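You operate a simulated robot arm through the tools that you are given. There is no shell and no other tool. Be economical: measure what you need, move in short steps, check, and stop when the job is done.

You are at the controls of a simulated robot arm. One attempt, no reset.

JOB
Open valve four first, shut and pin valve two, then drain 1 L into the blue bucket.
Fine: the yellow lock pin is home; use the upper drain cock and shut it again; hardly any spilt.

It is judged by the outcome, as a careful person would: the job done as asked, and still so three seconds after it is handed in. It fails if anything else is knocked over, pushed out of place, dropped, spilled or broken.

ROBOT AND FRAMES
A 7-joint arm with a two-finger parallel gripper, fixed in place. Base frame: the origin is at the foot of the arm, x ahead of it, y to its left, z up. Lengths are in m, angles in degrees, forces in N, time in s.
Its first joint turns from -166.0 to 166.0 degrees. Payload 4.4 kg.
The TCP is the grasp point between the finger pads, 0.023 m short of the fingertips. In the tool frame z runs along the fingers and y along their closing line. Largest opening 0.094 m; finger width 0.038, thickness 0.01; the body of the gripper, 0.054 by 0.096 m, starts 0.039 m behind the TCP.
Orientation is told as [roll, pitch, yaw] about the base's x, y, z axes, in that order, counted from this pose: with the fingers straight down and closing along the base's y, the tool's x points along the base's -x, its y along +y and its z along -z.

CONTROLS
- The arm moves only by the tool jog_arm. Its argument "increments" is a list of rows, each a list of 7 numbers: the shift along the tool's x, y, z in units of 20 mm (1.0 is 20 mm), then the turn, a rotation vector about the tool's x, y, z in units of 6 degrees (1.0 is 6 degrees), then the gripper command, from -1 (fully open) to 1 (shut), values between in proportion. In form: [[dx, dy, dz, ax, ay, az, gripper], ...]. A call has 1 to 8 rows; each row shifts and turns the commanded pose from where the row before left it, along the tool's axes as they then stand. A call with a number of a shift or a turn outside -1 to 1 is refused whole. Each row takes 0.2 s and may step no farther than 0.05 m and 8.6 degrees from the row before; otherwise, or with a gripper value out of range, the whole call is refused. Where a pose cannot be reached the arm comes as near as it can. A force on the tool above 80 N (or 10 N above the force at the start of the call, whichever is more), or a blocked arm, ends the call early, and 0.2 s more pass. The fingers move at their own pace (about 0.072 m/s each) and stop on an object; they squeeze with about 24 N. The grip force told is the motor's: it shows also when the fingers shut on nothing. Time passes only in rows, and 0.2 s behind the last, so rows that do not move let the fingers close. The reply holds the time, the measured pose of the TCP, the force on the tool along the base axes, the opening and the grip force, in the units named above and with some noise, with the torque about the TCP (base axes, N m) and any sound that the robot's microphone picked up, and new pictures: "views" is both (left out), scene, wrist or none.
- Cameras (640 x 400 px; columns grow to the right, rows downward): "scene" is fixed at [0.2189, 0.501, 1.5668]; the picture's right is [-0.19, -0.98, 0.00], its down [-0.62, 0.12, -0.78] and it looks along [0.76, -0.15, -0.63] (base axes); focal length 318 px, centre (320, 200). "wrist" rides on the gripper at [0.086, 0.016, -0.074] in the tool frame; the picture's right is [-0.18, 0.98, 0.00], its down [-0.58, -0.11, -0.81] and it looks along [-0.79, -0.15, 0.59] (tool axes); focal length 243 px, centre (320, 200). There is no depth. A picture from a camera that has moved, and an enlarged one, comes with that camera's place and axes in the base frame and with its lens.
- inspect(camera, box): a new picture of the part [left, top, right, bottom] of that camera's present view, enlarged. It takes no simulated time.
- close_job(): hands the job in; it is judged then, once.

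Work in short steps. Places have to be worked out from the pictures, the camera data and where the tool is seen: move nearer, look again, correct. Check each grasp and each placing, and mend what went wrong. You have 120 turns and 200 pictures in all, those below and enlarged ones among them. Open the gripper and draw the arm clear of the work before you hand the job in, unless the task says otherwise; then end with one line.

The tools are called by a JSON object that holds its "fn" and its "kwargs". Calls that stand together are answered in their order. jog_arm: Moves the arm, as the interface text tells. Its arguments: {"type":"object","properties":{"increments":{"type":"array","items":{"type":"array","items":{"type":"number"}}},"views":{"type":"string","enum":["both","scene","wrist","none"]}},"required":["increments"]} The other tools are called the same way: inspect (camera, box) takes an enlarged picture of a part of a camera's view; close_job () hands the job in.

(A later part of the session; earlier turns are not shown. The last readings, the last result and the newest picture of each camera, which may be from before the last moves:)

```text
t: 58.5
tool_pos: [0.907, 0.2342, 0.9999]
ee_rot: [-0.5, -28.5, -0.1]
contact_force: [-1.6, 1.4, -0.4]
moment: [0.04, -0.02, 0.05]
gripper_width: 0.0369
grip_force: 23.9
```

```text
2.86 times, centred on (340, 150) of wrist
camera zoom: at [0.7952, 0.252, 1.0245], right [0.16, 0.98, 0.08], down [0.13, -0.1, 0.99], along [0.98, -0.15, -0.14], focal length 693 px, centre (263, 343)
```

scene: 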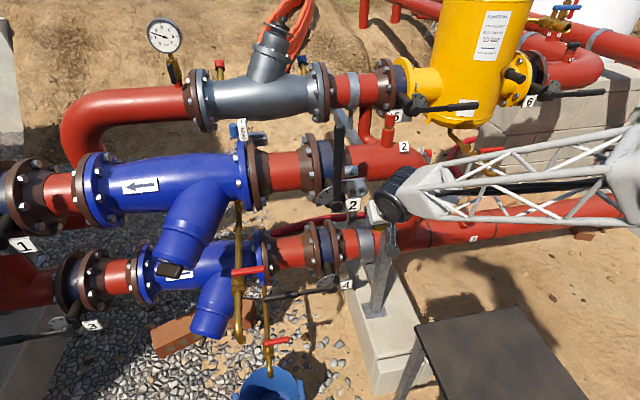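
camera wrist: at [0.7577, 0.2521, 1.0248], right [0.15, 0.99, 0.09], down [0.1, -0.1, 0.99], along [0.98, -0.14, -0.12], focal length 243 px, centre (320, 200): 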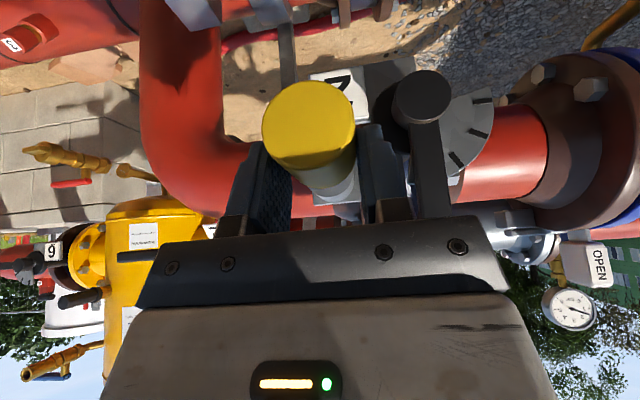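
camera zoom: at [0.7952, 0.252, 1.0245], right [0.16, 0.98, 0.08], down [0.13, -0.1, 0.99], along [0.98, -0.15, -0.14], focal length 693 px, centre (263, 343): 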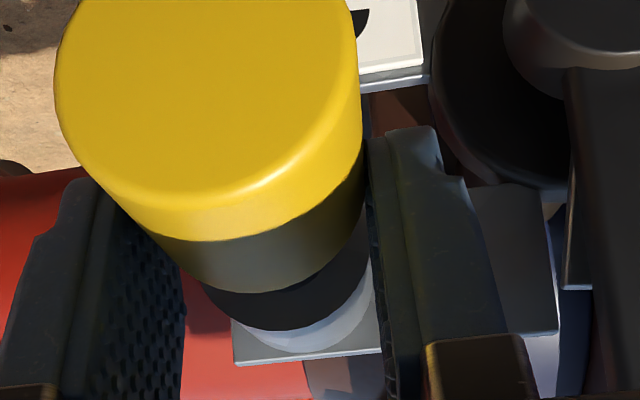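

Going in cleanly. About 12 mm remains to seat the collar.

{"fn": "jog_arm", "kwargs": {"increments": [[-0.155, 0, 0.084, 0, 0, 0, 1], [-0.155, 0, 0.084, 0, 0, 0, 1], [-0.155, 0, 0.084, 0, 0, 0, 1], [-0.1, 0, 0.05, 0, 0, 0, 1]], "views": "none"}}

{"fn": "inspect", "kwargs": {"camera": "wrist", "box": [260, 80, 420, 220]}}

```text
t: 59.5
tool_pos: [0.9182, 0.2333, 1.0012]
ee_rot: [-0.5, -28.5, 0.0]
contact_force: [-14.3, 4.8, 8.3]
moment: [0.07, 0.33, 0.17]
gripper_width: 0.037
grip_force: 23.5
```

```text
2.86 times, centred on (340, 150) of wrist
camera zoom: at [0.8074, 0.2523, 1.0244], right [0.16, 0.98, 0.08], down [0.13, -0.1, 0.99], along [0.98, -0.15, -0.14], focal length 693 px, centre (263, 343)
```

zoom: 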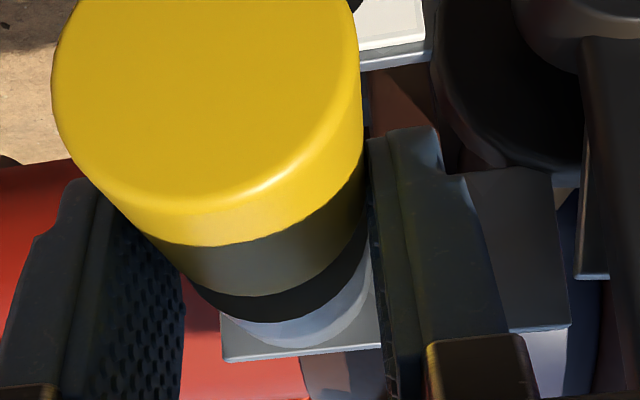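

There's an axial force of 14 N now, so it's either seated or binding. I'll zoom in on the gap at the collar.

{"fn": "inspect", "kwargs": {"camera": "wrist", "box": [290, 140, 370, 190]}}

{"fn": "inspect", "kwargs": {"camera": "scene", "box": [330, 160, 394, 210]}}

```text
8.00 times, centred on (330, 165) of wrist
camera zoom: at [0.8074, 0.2523, 1.0244], right [0.16, 0.98, 0.08], down [0.13, -0.1, 0.99], along [0.98, -0.15, -0.14], focal length 1941 px, centre (240, 480)
```

zoom: 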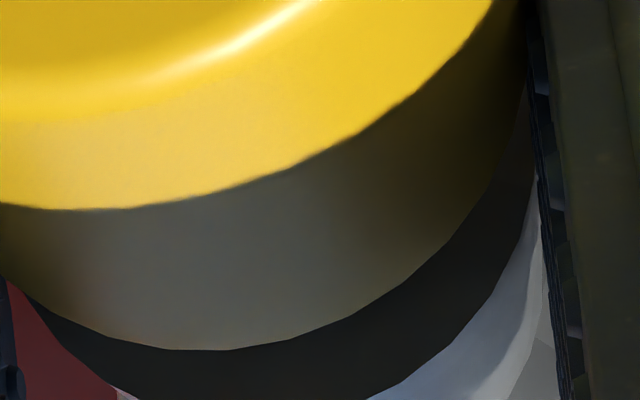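

```text
8.00 times, centred on (362, 185) of scene
camera zoom: at [0.2189, 0.501, 1.5668], right [-0.19, -0.98, 0.0], down [-0.62, 0.12, -0.78], along [0.76, -0.15, -0.63], focal length 2545 px, centre (-16, 320)
```

zoom: 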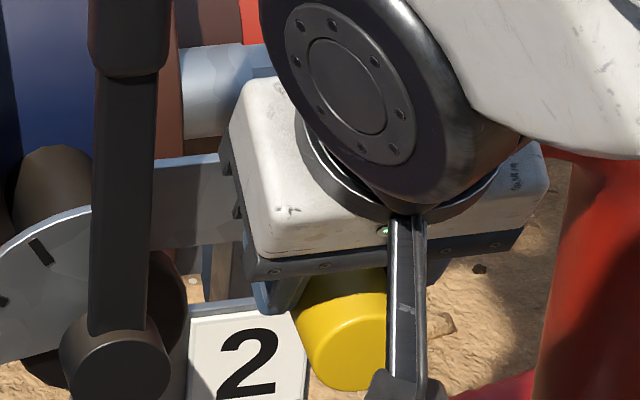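

It isn't clear it's fully home. I'll relieve the vertical load by 1 mm and press in further.

{"fn": "jog_arm", "kwargs": {"increments": [[-0.025, 0.03, -0.045, 0, 0, 0, 1], [-0.13, 0, 0.07, 0, 0, 0, 1], [-0.13, 0, 0.07, 0, 0, 0, 1]], "views": "none"}}

{"fn": "inspect", "kwargs": {"camera": "wrist", "box": [260, 80, 420, 220]}}

```text
t: 60.3
tool_pos: [0.924, 0.2348, 1.0033]
ee_rot: [-0.4, -28.4, -0.1]
contact_force: [-15.5, -6.5, -3.5]
moment: [-0.06, 0.46, -0.14]
gripper_width: 0.0371
grip_force: 23.7
```

```text
2.86 times, centred on (340, 150) of wrist
camera zoom: at [0.8133, 0.2524, 1.0254], right [0.17, 0.98, 0.08], down [0.13, -0.1, 0.99], along [0.98, -0.15, -0.14], focal length 693 px, centre (263, 343)
```

zoom: 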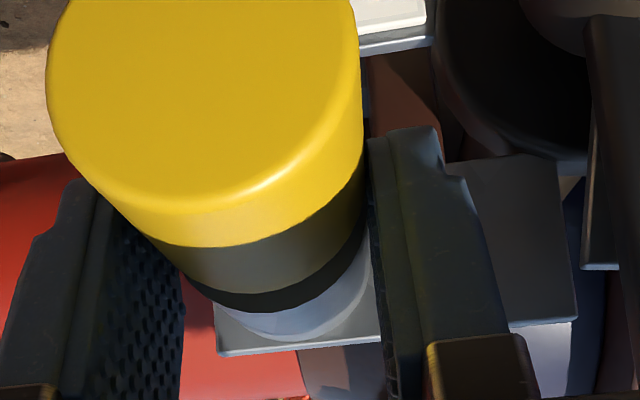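

It advanced about 4 mm more. I'll nudge sideways to relieve the binding and keep pressing.

{"fn": "jog_arm", "kwargs": {"increments": [[0.02, -0.05, 0.03, 0, 0, 0, 1], [-0.13, 0, 0.07, 0, 0, 0, 1], [-0.13, 0, 0.07, 0, 0, 0, 1], [0, 0.03, 0, 0, 0, 0, 1]], "views": "none"}}

{"fn": "inspect", "kwargs": {"camera": "wrist", "box": [260, 80, 420, 220]}}

```text
t: 61.3
tool_pos: [0.9303, 0.2354, 1.0015]
ee_rot: [-0.4, -28.5, 0.0]
contact_force: [-15.8, -0.1, 5.9]
moment: [-0.03, 0.38, 0.13]
gripper_width: 0.0371
grip_force: 23.5
```

```text
2.86 times, centred on (340, 150) of wrist
camera zoom: at [0.8195, 0.2523, 1.0246], right [0.16, 0.98, 0.08], down [0.13, -0.1, 0.99], along [0.98, -0.15, -0.14], focal length 693 px, centre (263, 343)
```

zoom: 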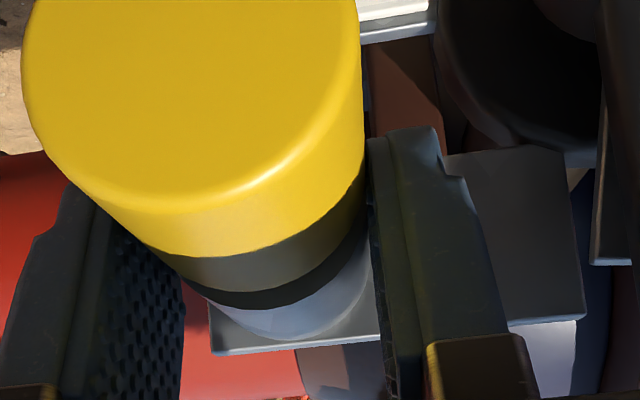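

The pin has stopped advancing while the fingers slide over it, so it's probably home. I'll open partially (the lever is close by), back off and check.

{"fn": "jog_arm", "kwargs": {"increments": [[0, 0, 0, 0, 0, 0, -0.15], [0, 0, 0, 0, 0, 0, -0.15], [0.88, 0, -0.48, 0, 0, 0, -0.15], [0.88, 0, -0.48, 0, 0, 0, -0.15], [0.88, 0, -0.48, 0, 0, 0, -0.15], [0.88, 0, -0.48, 0, 0, 0, -0.15], [0.88, 0, -0.48, 0, 0, 0, -0.15], [0.88, 0, -0.48, 0, 0, 0, -0.15]], "views": "both"}}

{"fn": "inspect", "kwargs": {"camera": "scene", "box": [330, 160, 394, 210]}}

{"fn": "inspect", "kwargs": {"camera": "wrist", "box": [230, 80, 430, 220]}}

```text
t: 63.1
tool_pos: [0.8083, 0.237, 1.0014]
ee_rot: [-0.4, -28.4, 0.1]
contact_force: [0.8, 0.8, 0.1]
moment: [-0.02, 0.0, -0.02]
gripper_width: 0.0542
grip_force: 0.1
camera wrist: at [0.6979, 0.2539, 1.0249], right [0.16, 0.98, 0.08], down [0.13, -0.1, 0.99], along [0.98, -0.15, -0.14], focal length 243 px, centre (320, 200)
```

scene: 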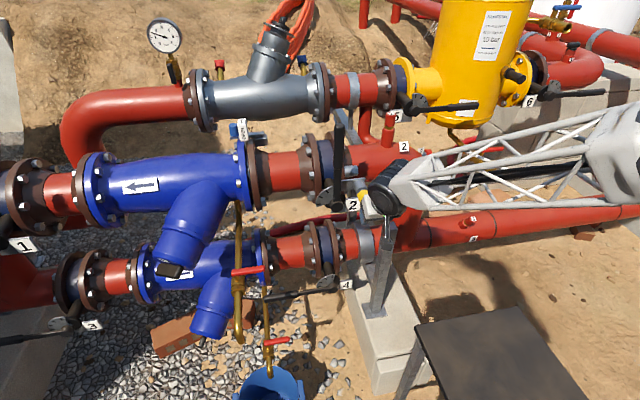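
wrist: 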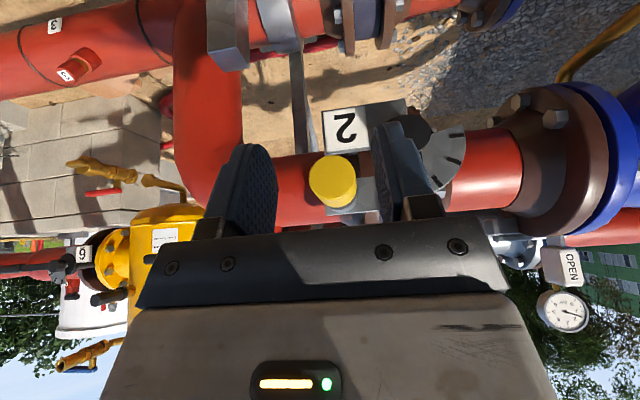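

```text
8.00 times, centred on (362, 185) of scene
camera zoom: at [0.2189, 0.501, 1.5668], right [-0.19, -0.98, 0.0], down [-0.62, 0.12, -0.78], along [0.76, -0.15, -0.63], focal length 2545 px, centre (-16, 320)
```

zoom: 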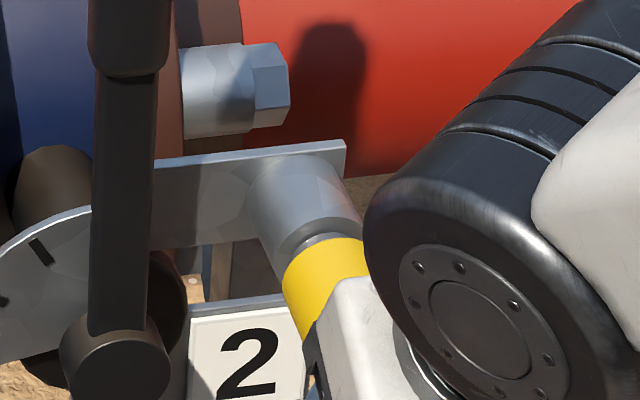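

```text
2.86 times, centred on (330, 150) of wrist
camera zoom: at [0.6979, 0.2539, 1.0249], right [0.16, 0.98, 0.08], down [0.13, -0.1, 0.99], along [0.98, -0.15, -0.14], focal length 693 px, centre (291, 343)
```

zoom: 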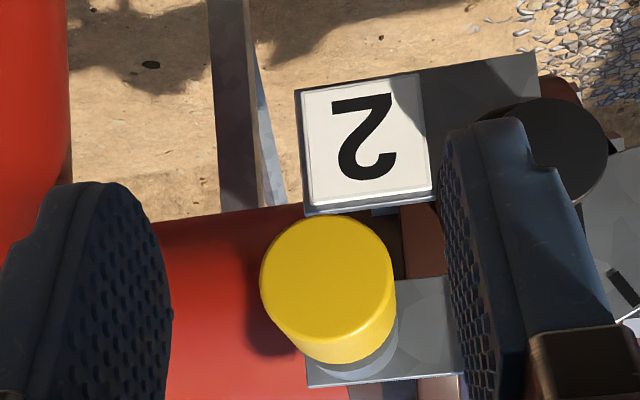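

The pin stands in the tube with its collar at the rim. I'll move the arm aside towards the drain cock for an unobstructed look.

{"fn": "jog_arm", "kwargs": {"increments": [[0.88, 0, -0.48, 0, 0, 0, 1], [0.88, 0, -0.48, 0, 0, 0, 1], [0.88, 0, -0.48, 0, 0, 0, 1], [0.88, 0, -0.48, 0, 0, 0, 1], [0.88, 0, -0.48, 0, 0, 0, 1], [0.6, 0.5, -0.8, 0, 0, 0, 1], [0.6, 0.5, -0.8, 0, 0, 0, 1], [0.6, 0.5, -0.8, 0, 0, 0, 1]], "views": "wrist"}}

{"fn": "inspect", "kwargs": {"camera": "scene", "box": [330, 165, 394, 205]}}

{"fn": "inspect", "kwargs": {"camera": "wrist", "box": [260, 80, 400, 180]}}

```text
t: 64.9
tool_pos: [0.6565, 0.2658, 1.0255]
ee_rot: [-0.4, -28.5, 0.0]
contact_force: [-0.4, -0.4, 0.1]
moment: [0.02, -0.04, 0.02]
gripper_width: 0.0002
grip_force: 24.3
camera wrist: at [0.5453, 0.2836, 1.0488], right [0.16, 0.98, 0.08], down [0.13, -0.1, 0.99], along [0.98, -0.15, -0.14], focal length 243 px, centre (320, 200)
```

wrist: 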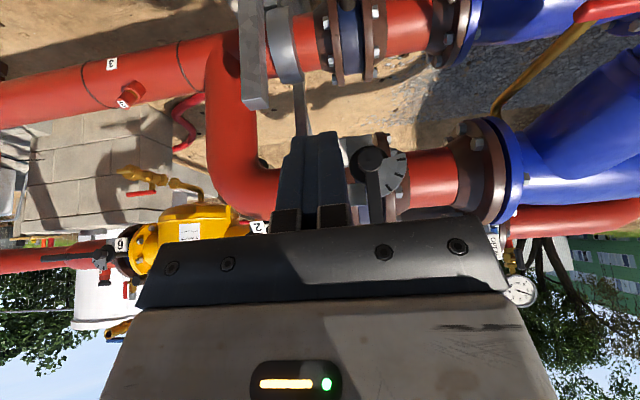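

```text
10.00 times, centred on (362, 185) of scene
camera zoom: at [0.2189, 0.501, 1.5668], right [-0.19, -0.98, 0.0], down [-0.62, 0.12, -0.78], along [0.76, -0.15, -0.63], focal length 3181 px, centre (-100, 350)
```

zoom: 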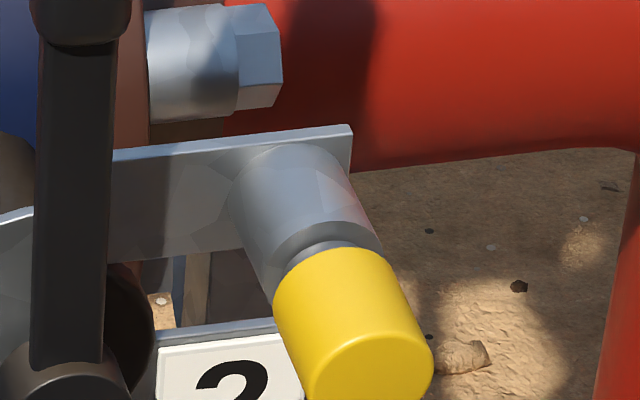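

```text
4.00 times, centred on (330, 130) of wrist
camera zoom: at [0.5453, 0.2836, 1.0488], right [0.16, 0.98, 0.08], down [0.13, -0.1, 0.99], along [0.98, -0.15, -0.14], focal length 970 px, centre (280, 480)
```

zoom: 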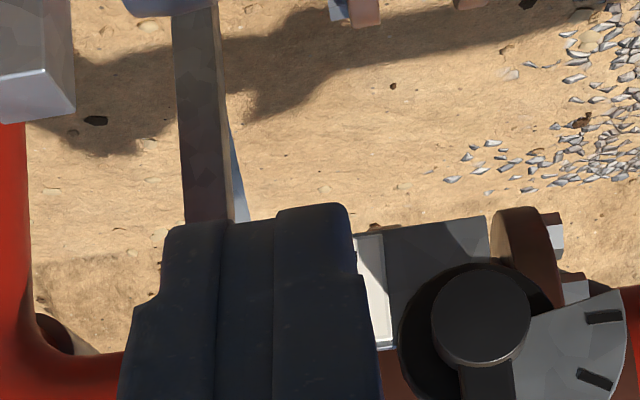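

{"fn": "inspect", "kwargs": {"camera": "scene", "box": [351, 183, 375, 198]}}

```text
16.00 times, centred on (363, 190) of scene
camera zoom: at [0.2189, 0.501, 1.5668], right [-0.19, -0.98, 0.0], down [-0.62, 0.12, -0.78], along [0.76, -0.15, -0.63], focal length 5089 px, centre (-368, 352)
```

zoom: 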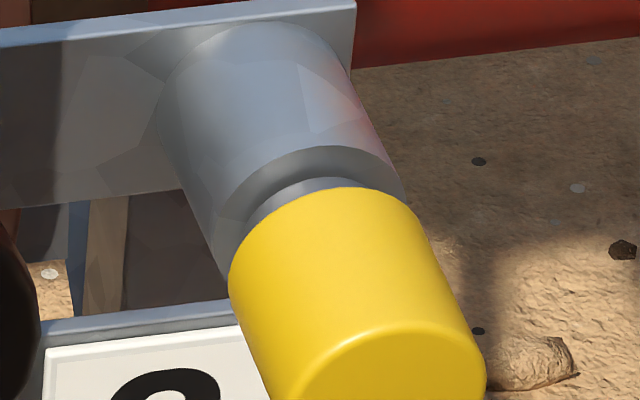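

By geometry (head end at 0.888, tube mouth at 0.933) the collar should be seated. To be sure, I'll press the head end with the closed fingertips.

{"fn": "jog_arm", "kwargs": {"increments": [[-0.985, -0.18, 0.74, 0, 0, 0, 1], [-0.985, -0.18, 0.74, 0, 0, 0, 1], [-0.985, -0.18, 0.74, 0, 0, 0, 1], [-0.985, -0.18, 0.74, 0, 0, 0, 1], [-0.985, -0.18, 0.74, 0, 0, 0, 1], [-0.985, -0.18, 0.74, 0, 0, 0, 1], [-0.985, -0.18, 0.74, 0, 0, 0, 1], [-0.985, -0.18, 0.74, 0, 0, 0, 1]], "views": "wrist"}}

{"fn": "jog_arm", "kwargs": {"increments": [[-0.132, 0, 0.072, 0, 0, 0, 1], [-0.132, 0, 0.072, 0, 0, 0, 1], [-0.132, 0, 0.072, 0, 0, 0, 1], [-0.132, 0, 0.072, 0, 0, 0, 1]], "views": "wrist"}}

```text
t: 66.7
tool_pos: [0.8513, 0.2367, 0.9977]
ee_rot: [-0.4, -28.5, 0.0]
contact_force: [-0.6, -0.4, -0.2]
moment: [-0.01, 0.01, 0.01]
gripper_width: 0.0001
grip_force: 24.2
camera wrist: at [0.7392, 0.2542, 1.021], right [0.16, 0.98, 0.08], down [0.13, -0.1, 0.99], along [0.98, -0.15, -0.14], focal length 243 px, centre (320, 200)
```

wrist: 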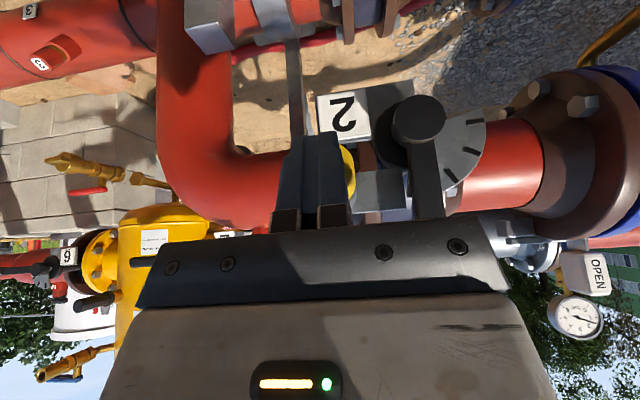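

```text
t: 67.7
tool_pos: [0.8582, 0.2373, 0.9982]
ee_rot: [-0.5, -28.3, 0.0]
contact_force: [-31.1, 0.0, 9.2]
moment: [-0.02, 0.15, 0.0]
gripper_width: 0.0001
grip_force: 24.2
stopped in row 4: the force on the tool passed its limit at 93 N (the readings are from after the stop); the commanded pose is now the measured one
camera wrist: at [0.7471, 0.2548, 1.0214], right [0.17, 0.98, 0.08], down [0.13, -0.1, 0.99], along [0.98, -0.15, -0.15], focal length 243 px, centre (320, 200)
```

wrist: 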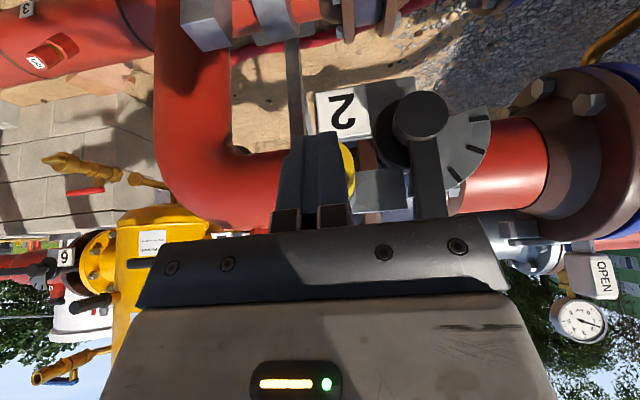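

It stopped firmly at over 90 N, so the pin is home. Next I'll retreat and turn the view down onto the drain cocks and bucket.

{"fn": "jog_arm", "kwargs": {"increments": [[0.88, 0, -0.48, 0, 0, 0, 1], [0.88, 0, -0.48, 0, 0, 0, 1], [0.88, 0, -0.48, 0, 0, 0, 1], [0.88, 0.3, -0.48, 0, 0, 0, 1], [0.9, 0.9, -0.4, 0, 1, 0, 1], [0.9, 1, -0.3, 0, 1, 0, 1], [0.9, 1, -0.2, 0, 1, 0, 1], [0.9, 1, -0.1, 0, 1, 0, 1]], "views": "none"}}

{"fn": "jog_arm", "kwargs": {"increments": [[1, 1, 0, 0, 0.8, 0, 1], [1, 1, 0, 0, 0, 0, 1], [1, 1, 0, 0, 0, 0, 1], [1, 1, 0, 0, 0, 0, 1], [1, 1, 0, 0, 0, 0, 1], [1, 1, 0, 0, 0, 0, 1]], "views": "both"}}

```text
t: 69.5
tool_pos: [0.7053, 0.3212, 0.9919]
ee_rot: [-0.4, -4.2, -0.1]
contact_force: [0.6, 0.8, 0.1]
moment: [-0.03, 0.0, -0.02]
gripper_width: 0.0001
grip_force: 23.7
```

```text
t: 70.9
tool_pos: [0.5865, 0.4447, 0.9922]
ee_rot: [-0.3, 0.6, -0.3]
contact_force: [0.7, 0.9, 0.0]
moment: [0.01, -0.01, -0.01]
gripper_width: 0.0
grip_force: 24.1
camera wrist: at [0.4997, 0.4615, 1.0664], right [0.19, 0.98, -0.01], down [0.59, -0.11, 0.8], along [0.79, -0.16, -0.6], focal length 243 px, centre (320, 200)
```

scene: 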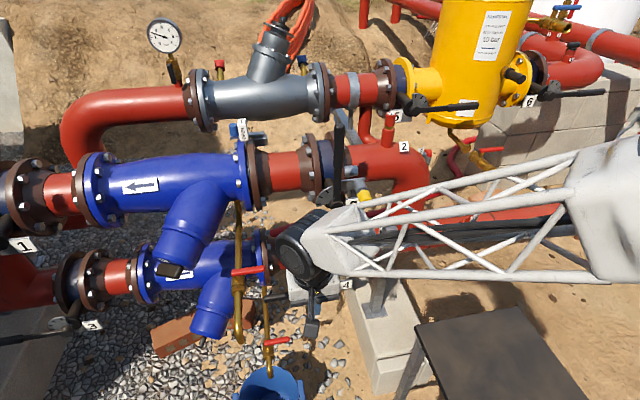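
wrist: 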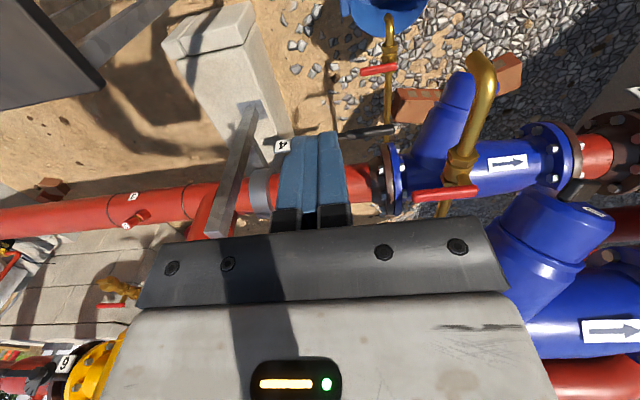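

I'll back up further to bring the bucket and both spouts into view.

{"fn": "jog_arm", "kwargs": {"increments": [[1, 0.5, 0, 0, 0, 0, 1], [1, 0.5, 0, 0, 0, 0, 1], [1, 0.5, 0, 0, 0, 0, 1], [1, 0.5, 0, 0, 0, 0, 1], [1, 0.5, 0, 0, 0, 0, 1], [1, 0.5, 0, 0, 0, 0, 1], [1, 0.5, 0, 0, 0, 0, 1], [1, 0.5, 0, 0, 0, 0, 1]], "views": "none"}}

{"fn": "jog_arm", "kwargs": {"increments": [[1, 0, 0, 0, 0, 0, 1], [1, 0, 0, 0, 0, 0, 1], [0.5, 0, 0, 0, 0, 0, 1]], "views": "both"}}

{"fn": "inspect", "kwargs": {"camera": "wrist", "box": [340, 0, 500, 140]}}

```text
t: 72.7
tool_pos: [0.426, 0.5238, 0.9907]
ee_rot: [-0.3, 0.5, -0.2]
contact_force: [0.0, -0.1, 0.2]
moment: [0.0, -0.02, -0.01]
gripper_width: 0.0001
grip_force: 24.3
```

```text
t: 73.5
tool_pos: [0.3748, 0.5234, 0.9922]
ee_rot: [-0.4, 0.4, -0.2]
contact_force: [-0.7, 0.2, 0.6]
moment: [0.02, 0.02, 0.03]
gripper_width: 0.0001
grip_force: 24.1
camera wrist: at [0.2892, 0.5409, 1.0668], right [0.19, 0.98, -0.01], down [0.59, -0.11, 0.8], along [0.79, -0.16, -0.6], focal length 243 px, centre (320, 200)
```

scene: 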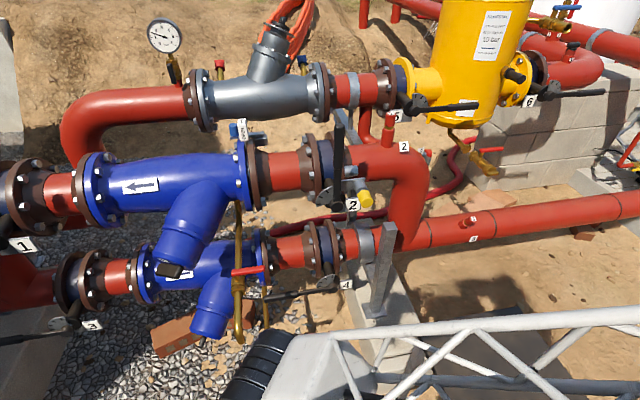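
wrist: 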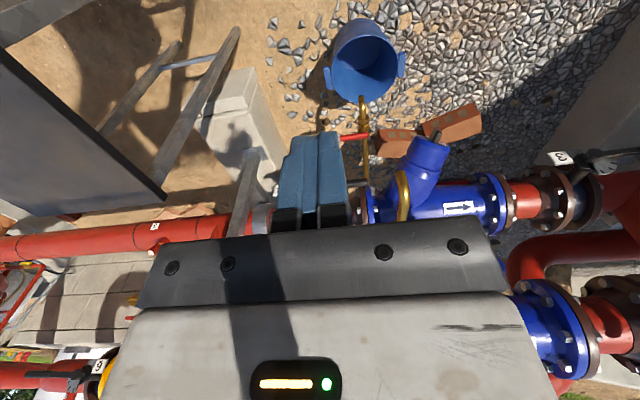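

```text
2.86 times, centred on (420, 70) of wrist
camera zoom: at [0.2892, 0.5409, 1.0668], right [0.19, 0.98, -0.01], down [0.59, -0.11, 0.8], along [0.79, -0.16, -0.6], focal length 693 px, centre (34, 571)
```

zoom: 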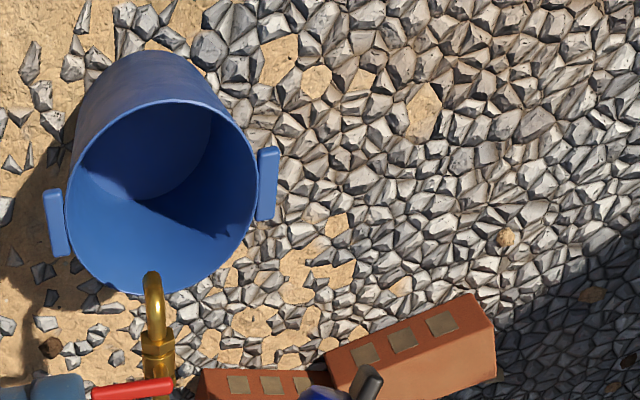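

The bucket rim is centred at about (0.685, 0.60, 0.26) with radius ≈0.11. The upper spout at (0.678, 0.627) is right above it. Now I'll move in for a closer look at the upper cock handle.

{"fn": "jog_arm", "kwargs": {"increments": [[-1, -0.1, -0.3, 0, 0, 0, 1], [-1, -0.1, -0.3, 0, 0, 0, 1], [-1, -0.1, -0.3, 0, 0, 0, 1], [-1, -0.1, -0.3, 0, 0, 0, 1], [-1, -0.1, -0.3, 0, 0, 0, 1], [-1, -0.1, -0.3, 0, 0, 0, 1], [-1, -0.1, -0.3, 0, 0, 0, 1], [-1, -0.1, -0.3, 0, 0, 0, 1]], "views": "wrist"}}

{"fn": "inspect", "kwargs": {"camera": "wrist", "box": [340, 60, 480, 200]}}

{"fn": "inspect", "kwargs": {"camera": "scene", "box": [205, 245, 285, 305]}}

```text
t: 75.3
tool_pos: [0.536, 0.5067, 1.0401]
ee_rot: [-0.4, 0.5, -0.2]
contact_force: [0.2, 0.2, 0.4]
moment: [0.01, 0.0, -0.01]
gripper_width: 0.0
grip_force: 24.4
camera wrist: at [0.4503, 0.5245, 1.1141], right [0.19, 0.98, -0.01], down [0.59, -0.1, 0.8], along [0.79, -0.15, -0.6], focal length 243 px, centre (320, 200)
```

wrist: 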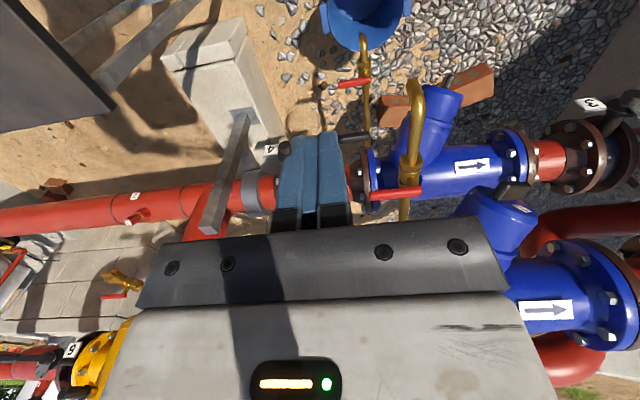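

```text
2.86 times, centred on (410, 130) of wrist
camera zoom: at [0.4503, 0.5245, 1.1141], right [0.19, 0.98, -0.01], down [0.59, -0.1, 0.8], along [0.79, -0.15, -0.6], focal length 693 px, centre (63, 400)
```

zoom: 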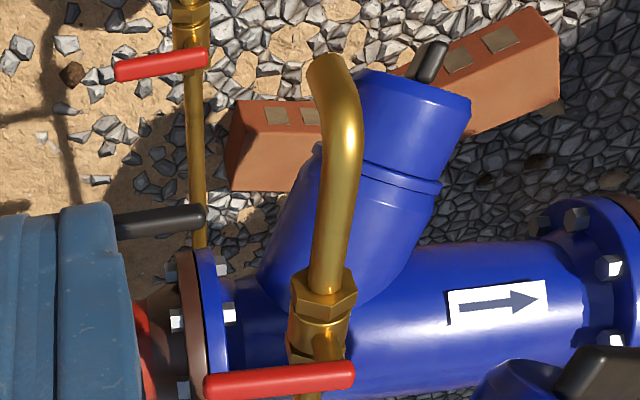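

```text
6.67 times, centred on (245, 275) of scene
camera zoom: at [0.2189, 0.501, 1.5668], right [-0.19, -0.98, 0.0], down [-0.62, 0.12, -0.78], along [0.76, -0.15, -0.63], focal length 2120 px, centre (820, -300)
```

zoom: 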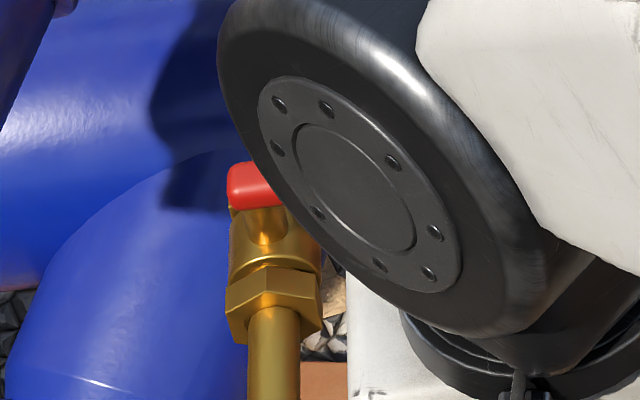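

The upper cock's stem is vertical at about (0.83, 0.62), and its handle is horizontal, pointing -y, at z≈0.85. I'll yaw the tool 90° so the open jaws can straddle the handle in x.

{"fn": "jog_arm", "kwargs": {"increments": [[0, 0, 0, 0, 0, -1, 1], [0, 0, 0, 0, 0, -1, 1], [0, 0, 0, 0, 0, -1, 1], [0, 0, 0, 0, 0, -1, 1], [0, 0, 0, 0, 0, -1, 1], [0, 0, 0, 0, 0, -1, 1], [0, 0, 0, 0, 0, -1, 1], [0, 0, 0, 0, 0, -1, 1]], "views": "none"}}

{"fn": "jog_arm", "kwargs": {"increments": [[0, 0, 0, 0, 0, -1, 0], [0, 0, 0, 0, 0, -1, 0], [0, 0, 0, 0, 0, -1, 0], [0, 0, 0, 0, 0, -1, 0], [0, 0, 0, 0, 0, -1, 0], [0, 0, 0, 0, 0, -1, 0], [0, 0, 0, 0, 0, -1, 0]], "views": "wrist"}}

{"fn": "inspect", "kwargs": {"camera": "scene", "box": [205, 245, 285, 305]}}

```text
t: 77.1
tool_pos: [0.5358, 0.5071, 1.0391]
ee_rot: [0.1, 0.6, 48.0]
contact_force: [-0.3, 0.1, 0.3]
moment: [-0.02, 0.04, 0.01]
gripper_width: 0.0
grip_force: 24.4
```

```text
t: 78.7
tool_pos: [0.5364, 0.5065, 1.0391]
ee_rot: [0.6, 0.4, 89.9]
contact_force: [0.3, 0.3, 0.1]
moment: [0.0, -0.02, 0.03]
gripper_width: 0.0474
grip_force: 0.1
camera wrist: at [0.5207, 0.4214, 1.1137], right [-0.98, 0.19, 0.01], down [0.12, 0.59, 0.8], along [0.14, 0.79, -0.6], focal length 243 px, centre (320, 200)
```

wrist: 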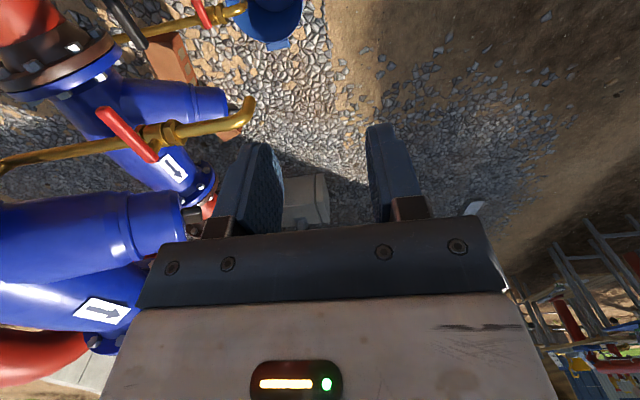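

```text
6.67 times, centred on (245, 275) of scene
camera zoom: at [0.2189, 0.501, 1.5668], right [-0.19, -0.98, 0.0], down [-0.62, 0.12, -0.78], along [0.76, -0.15, -0.63], focal length 2120 px, centre (820, -300)
```

zoom: 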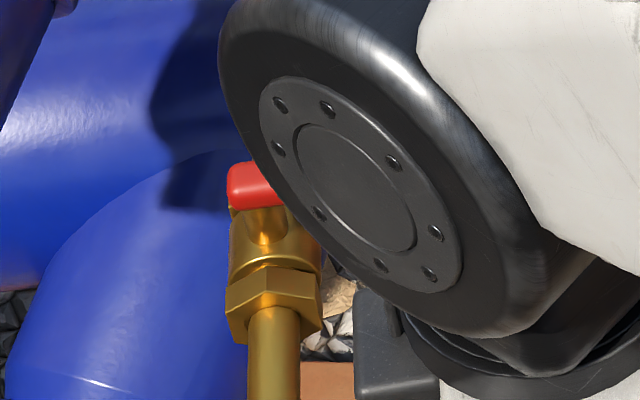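

The handle lies at x≈0.808, y 0.545–0.613, z≈0.847, with its pivot at y≈0.60. I'll move above it.

{"fn": "jog_arm", "kwargs": {"increments": [[-0.18, -0.97, 0.46, 0, 0, 0, 0], [-0.18, -0.97, 0.46, 0, 0, 0, 0], [-0.18, -0.97, 0.46, 0, 0, 0, 0], [-0.18, -0.97, 0.46, 0, 0, 0, 0], [-0.18, -0.97, 0.46, 0, 0, 0, 0], [-0.18, -0.97, 0.46, 0, 0, 0, 0], [-0.18, -0.97, 0.46, 0, 0, 0, 0], [-0.18, -0.97, 0.46, 0, 0, 0, 0]], "views": "none"}}

{"fn": "jog_arm", "kwargs": {"increments": [[-0.18, -0.97, 0.46, 0, 0, 0, 0], [-0.18, -0.97, 0.46, 0, 0, 0, 0], [-0.18, -0.97, 0.46, 0, 0, 0, 0], [-0.18, -0.97, 0.46, 0, 0, 0, 0], [-0.18, -0.97, 0.46, 0, 0, 0, 0], [-0.18, -0.97, 0.46, 0, 0, 0, 0]], "views": "both"}}

{"fn": "inspect", "kwargs": {"camera": "wrist", "box": [200, 0, 440, 220]}}

{"fn": "inspect", "kwargs": {"camera": "scene", "box": [200, 215, 300, 290]}}

```text
t: 80.5
tool_pos: [0.6895, 0.5347, 0.965]
ee_rot: [0.6, 0.4, 89.9]
contact_force: [0.6, 0.2, 0.2]
moment: [-0.01, -0.01, 0.02]
gripper_width: 0.0468
grip_force: 0.0
```

```text
t: 81.9
tool_pos: [0.807, 0.5559, 0.909]
ee_rot: [0.5, 0.4, 89.9]
contact_force: [-0.1, 0.2, -0.4]
moment: [-0.03, -0.02, -0.04]
gripper_width: 0.0472
grip_force: 0.0
camera wrist: at [0.7905, 0.4715, 0.983], right [-0.98, 0.19, 0.01], down [0.12, 0.59, 0.8], along [0.15, 0.79, -0.6], focal length 243 px, centre (320, 200)
```

scene: 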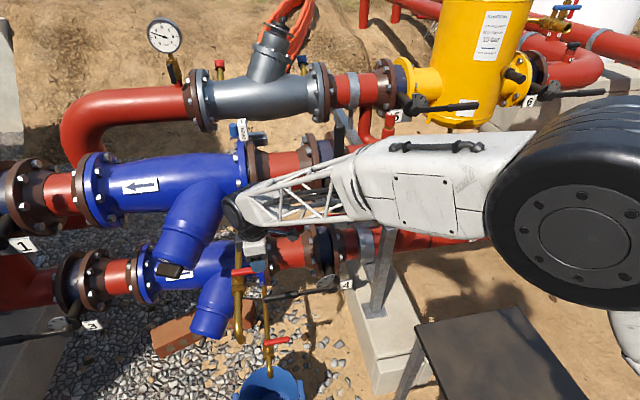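
wrist: 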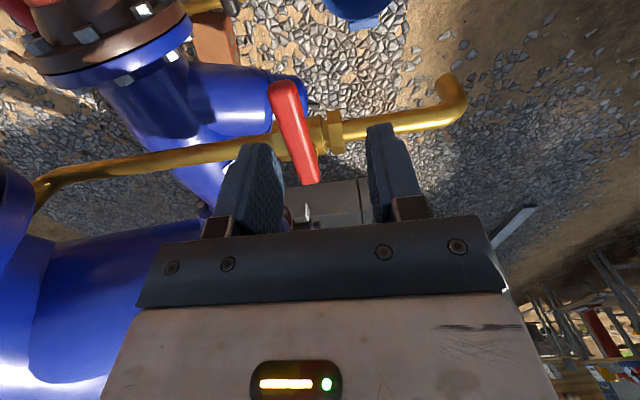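

```text
1.82 times, centred on (320, 110) of wrist
camera zoom: at [0.7905, 0.4715, 0.983], right [-0.98, 0.19, 0.01], down [0.12, 0.59, 0.8], along [0.15, 0.79, -0.6], focal length 441 px, centre (320, 364)
```

zoom: 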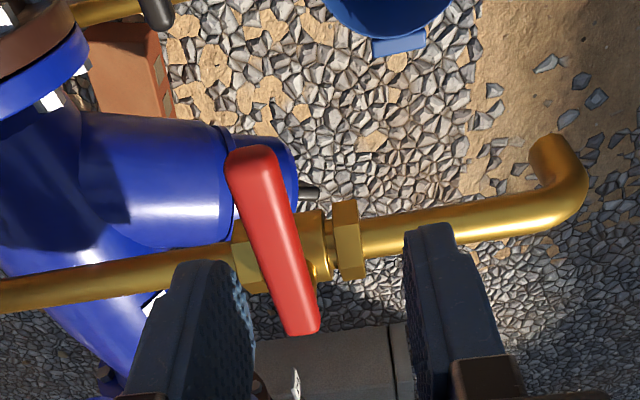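

```text
5.33 times, centred on (250, 252) of scene
camera zoom: at [0.2189, 0.501, 1.5668], right [-0.19, -0.98, 0.0], down [-0.62, 0.12, -0.78], along [0.76, -0.15, -0.63], focal length 1696 px, centre (693, -80)
```

zoom: 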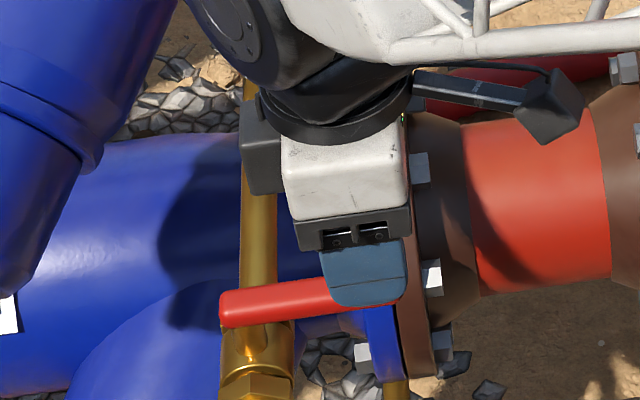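

This close view puts the handle at x≈0.824. I'll shift 15 mm forward and lower so the jaws straddle the handle near its tip.

{"fn": "jog_arm", "kwargs": {"increments": [[0, -0.4, 0.5, 0, 0, 0, 0], [0, -0.4, 0.8, 0, 0, 0, 0], [0, 0, 0.9, 0, 0, 0, 0], [0, 0, 0.7, 0, 0, 0, 0]], "views": "wrist"}}

{"fn": "inspect", "kwargs": {"camera": "scene", "box": [200, 215, 300, 290]}}

{"fn": "inspect", "kwargs": {"camera": "wrist", "box": [200, 0, 440, 220]}}

```text
t: 82.9
tool_pos: [0.8231, 0.5538, 0.8505]
ee_rot: [0.4, 0.5, 89.8]
contact_force: [0.0, -0.5, 0.0]
moment: [0.0, 0.0, -0.01]
gripper_width: 0.0466
grip_force: 0.0
camera wrist: at [0.8072, 0.4691, 0.9237], right [-0.98, 0.19, 0.01], down [0.12, 0.59, 0.8], along [0.15, 0.79, -0.6], focal length 243 px, centre (320, 200)
```

wrist: 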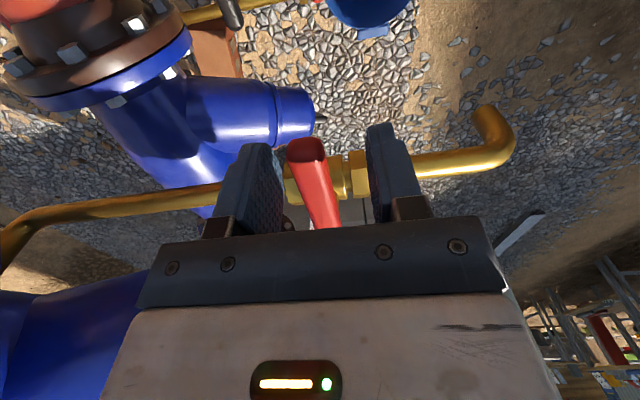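

```text
5.33 times, centred on (250, 252) of scene
camera zoom: at [0.2189, 0.501, 1.5668], right [-0.19, -0.98, 0.0], down [-0.62, 0.12, -0.78], along [0.76, -0.15, -0.63], focal length 1696 px, centre (693, -80)
```

zoom: 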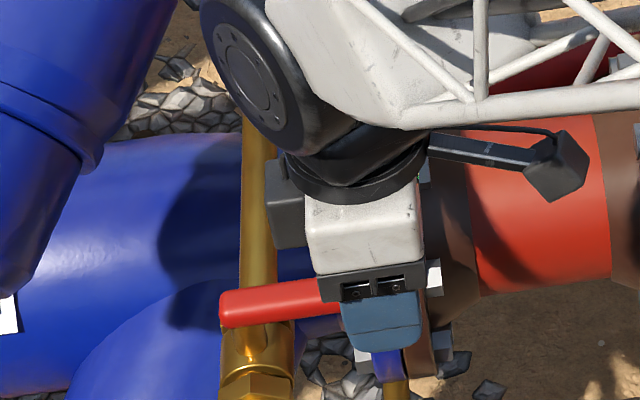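

```text
1.82 times, centred on (320, 110) of wrist
camera zoom: at [0.8072, 0.4691, 0.9237], right [-0.98, 0.19, 0.01], down [0.12, 0.59, 0.8], along [0.15, 0.79, -0.6], focal length 441 px, centre (320, 364)
```

zoom: 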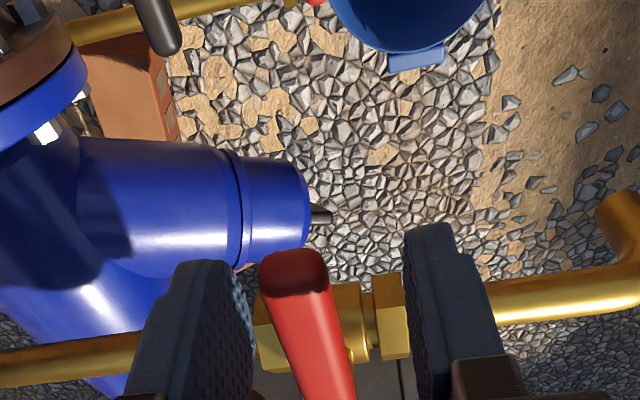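

The jaws straddle the handle. I'll nudge it 2.5 cm towards -x to find which way it opens, watching force and sound.

{"fn": "jog_arm", "kwargs": {"increments": [[0, 0.45, 0, 0, 0, 0, 0], [0, 0.4, 0, 0, 0, 0, 0], [0, 0.4, 0, 0, 0, 0, 0]], "views": "wrist"}}

```text
t: 83.7
tool_pos: [0.7967, 0.5541, 0.8491]
ee_rot: [0.6, 0.4, 89.8]
contact_force: [1.9, -0.7, 1.1]
moment: [-0.03, -0.07, -0.03]
gripper_width: 0.0477
grip_force: 0.8
camera wrist: at [0.7807, 0.4692, 0.9235], right [-0.98, 0.19, 0.01], down [0.12, 0.59, 0.8], along [0.15, 0.79, -0.6], focal length 243 px, centre (320, 200)
```

wrist: 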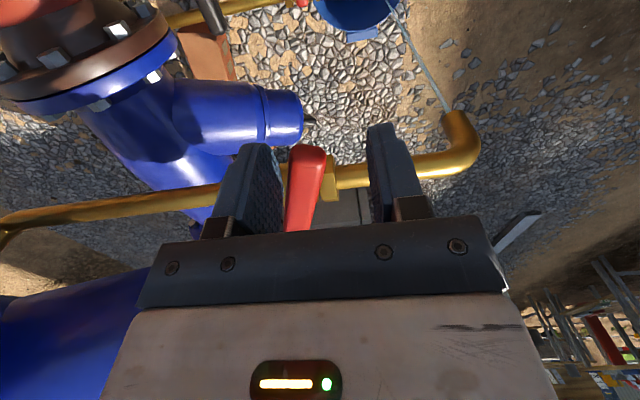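

Water is flowing as a thin stream. I'll check where it lands, since zooming takes no simulated time.

{"fn": "inspect", "kwargs": {"camera": "wrist", "box": [280, 0, 480, 120]}}

{"fn": "inspect", "kwargs": {"camera": "scene", "box": [190, 300, 350, 400]}}

```text
3.20 times, centred on (380, 60) of wrist
camera zoom: at [0.7807, 0.4692, 0.9235], right [-0.98, 0.19, 0.01], down [0.12, 0.59, 0.8], along [0.15, 0.79, -0.6], focal length 776 px, centre (128, 648)
```

zoom: 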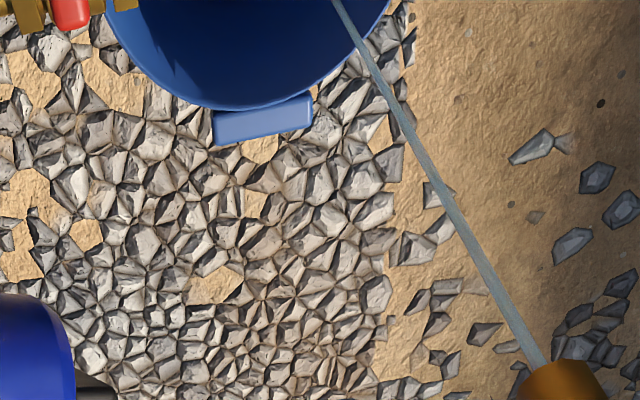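

```text
4.00 times, centred on (270, 350) of scene
camera zoom: at [0.2189, 0.501, 1.5668], right [-0.19, -0.98, 0.0], down [-0.62, 0.12, -0.78], along [0.76, -0.15, -0.63], focal length 1272 px, centre (520, -400)
```

zoom: 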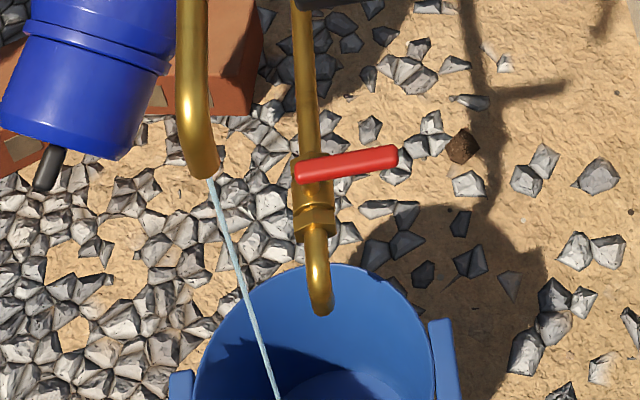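

The thin stream falls cleanly into the bucket. I'll hold it there and watch the level in the bucket.

{"fn": "jog_arm", "kwargs": {"increments": [[0, 0, 0, 0, 0, 0, 0], [0, 0, 0, 0, 0, 0, 0], [0, 0, 0, 0, 0, 0, 0], [0, 0, 0, 0, 0, 0, 0], [0, 0, 0, 0, 0, 0, 0], [0, 0, 0, 0, 0, 0, 0], [0, 0, 0, 0, 0, 0, 0], [0, 0, 0, 0, 0, 0, 0]], "views": "none"}}

{"fn": "inspect", "kwargs": {"camera": "scene", "box": [220, 350, 320, 400]}}

```text
t: 85.5
tool_pos: [0.7968, 0.5553, 0.8512]
ee_rot: [0.5, 0.4, 89.8]
contact_force: [-0.3, -0.1, 0.0]
moment: [0.02, -0.03, -0.04]
gripper_width: 0.0473
grip_force: 0.2
```

```text
6.40 times, centred on (270, 375) of scene
camera zoom: at [0.2189, 0.501, 1.5668], right [-0.19, -0.98, 0.0], down [-0.62, 0.12, -0.78], along [0.76, -0.15, -0.63], focal length 2036 px, centre (640, -920)
```

zoom: 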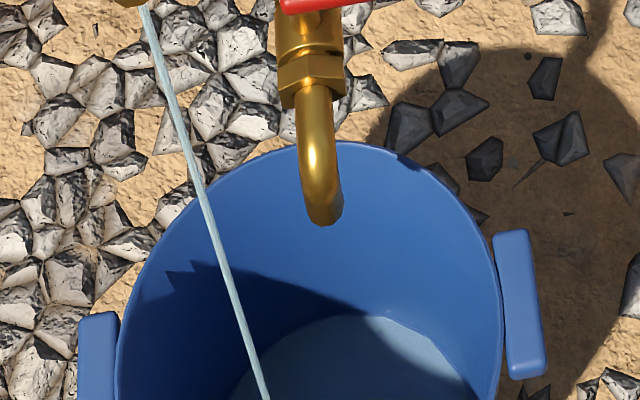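

I'll use the far edge of the water/floor disc (row ≈315) as the reference and wait another 1.8 s to gauge the rate.

{"fn": "jog_arm", "kwargs": {"increments": [[0, 0, 0, 0, 0, 0, 0], [0, 0, 0, 0, 0, 0, 0], [0, 0, 0, 0, 0, 0, 0], [0, 0, 0, 0, 0, 0, 0], [0, 0, 0, 0, 0, 0, 0], [0, 0, 0, 0, 0, 0, 0], [0, 0, 0, 0, 0, 0, 0], [0, 0, 0, 0, 0, 0, 0]], "views": "none"}}

{"fn": "inspect", "kwargs": {"camera": "scene", "box": [220, 350, 320, 400]}}

```text
t: 87.3
tool_pos: [0.7965, 0.5538, 0.8495]
ee_rot: [0.5, 0.4, 89.9]
contact_force: [0.3, -0.7, -0.6]
moment: [-0.02, -0.03, -0.02]
gripper_width: 0.0472
grip_force: 0.3
```

```text
6.40 times, centred on (270, 375) of scene
camera zoom: at [0.2189, 0.501, 1.5668], right [-0.19, -0.98, 0.0], down [-0.62, 0.12, -0.78], along [0.76, -0.15, -0.63], focal length 2036 px, centre (640, -920)
```

zoom: 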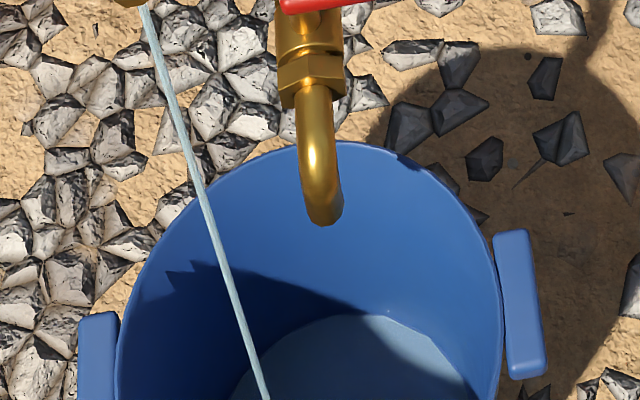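

The flow is very slow at this opening. I'll open the handle further, to about 40°, keeping the jaws around it.

{"fn": "jog_arm", "kwargs": {"increments": [[-0.2, 0.7, 0, 0, 0, 0, 0], [-0.2, 0.7, 0, 0, 0, 0, 0]], "views": "wrist"}}

{"fn": "inspect", "kwargs": {"camera": "scene", "box": [190, 300, 350, 400]}}

```text
t: 87.9
tool_pos: [0.7685, 0.5632, 0.8491]
ee_rot: [0.6, 0.2, 89.8]
contact_force: [0.0, -0.4, -0.4]
moment: [-0.03, -0.03, -0.07]
gripper_width: 0.0472
grip_force: 0.5
camera wrist: at [0.7532, 0.4775, 0.9228], right [-0.98, 0.19, 0.01], down [0.12, 0.59, 0.8], along [0.14, 0.79, -0.6], focal length 243 px, centre (320, 200)
```

wrist: 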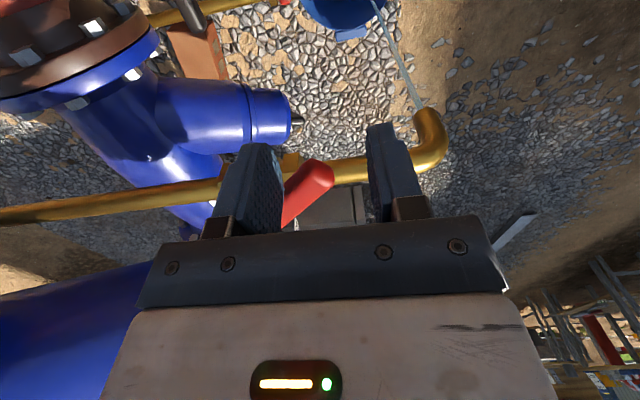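

```text
4.00 times, centred on (270, 350) of scene
camera zoom: at [0.2189, 0.501, 1.5668], right [-0.19, -0.98, 0.0], down [-0.62, 0.12, -0.78], along [0.76, -0.15, -0.63], focal length 1272 px, centre (520, -400)
```

zoom: 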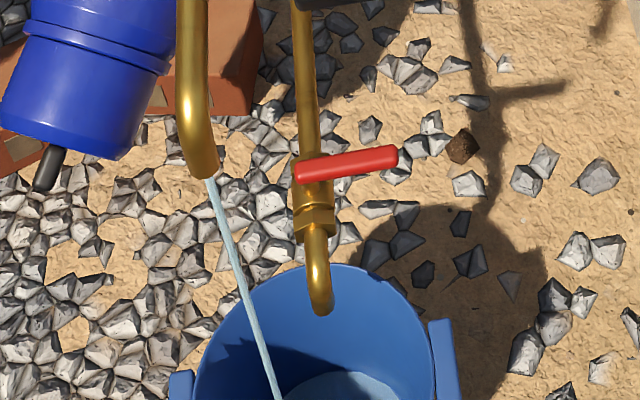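

The stream is thicker now. I'll wait 1.8 s and compare levels.

{"fn": "jog_arm", "kwargs": {"increments": [[0, 0, 0, 0, 0, 0, 0], [0, 0, 0, 0, 0, 0, 0], [0, 0, 0, 0, 0, 0, 0], [0, 0, 0, 0, 0, 0, 0], [0, 0, 0, 0, 0, 0, 0], [0, 0, 0, 0, 0, 0, 0], [0, 0, 0, 0, 0, 0, 0], [0, 0, 0, 0, 0, 0, 0]], "views": "none"}}

{"fn": "inspect", "kwargs": {"camera": "scene", "box": [255, 380, 287, 400]}}

{"fn": "inspect", "kwargs": {"camera": "scene", "box": [220, 350, 320, 400]}}

```text
t: 89.7
tool_pos: [0.7689, 0.5635, 0.8492]
ee_rot: [0.5, 0.4, 89.8]
contact_force: [0.1, 0.0, -0.1]
moment: [0.0, 0.0, -0.01]
gripper_width: 0.0472
grip_force: 0.0
```

```text
16.00 times, centred on (271, 390) of scene
camera zoom: at [0.2189, 0.501, 1.5668], right [-0.19, -0.98, 0.0], down [-0.62, 0.12, -0.78], along [0.76, -0.15, -0.63], focal length 5089 px, centre (1104, -2840)
```

zoom: 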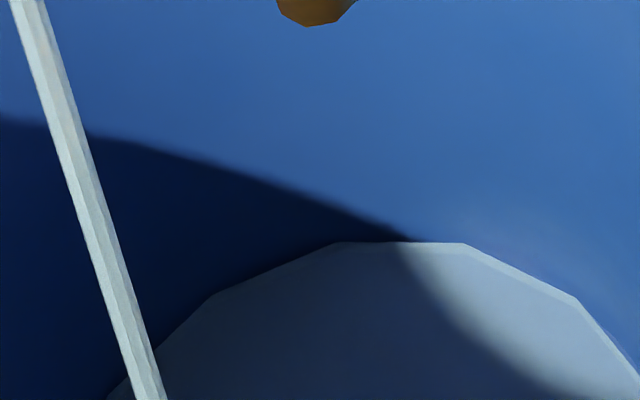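

```text
6.40 times, centred on (270, 375) of scene
camera zoom: at [0.2189, 0.501, 1.5668], right [-0.19, -0.98, 0.0], down [-0.62, 0.12, -0.78], along [0.76, -0.15, -0.63], focal length 2036 px, centre (640, -920)
```

zoom: 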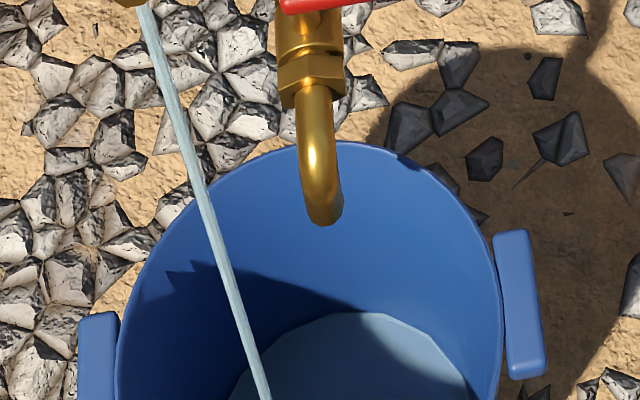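

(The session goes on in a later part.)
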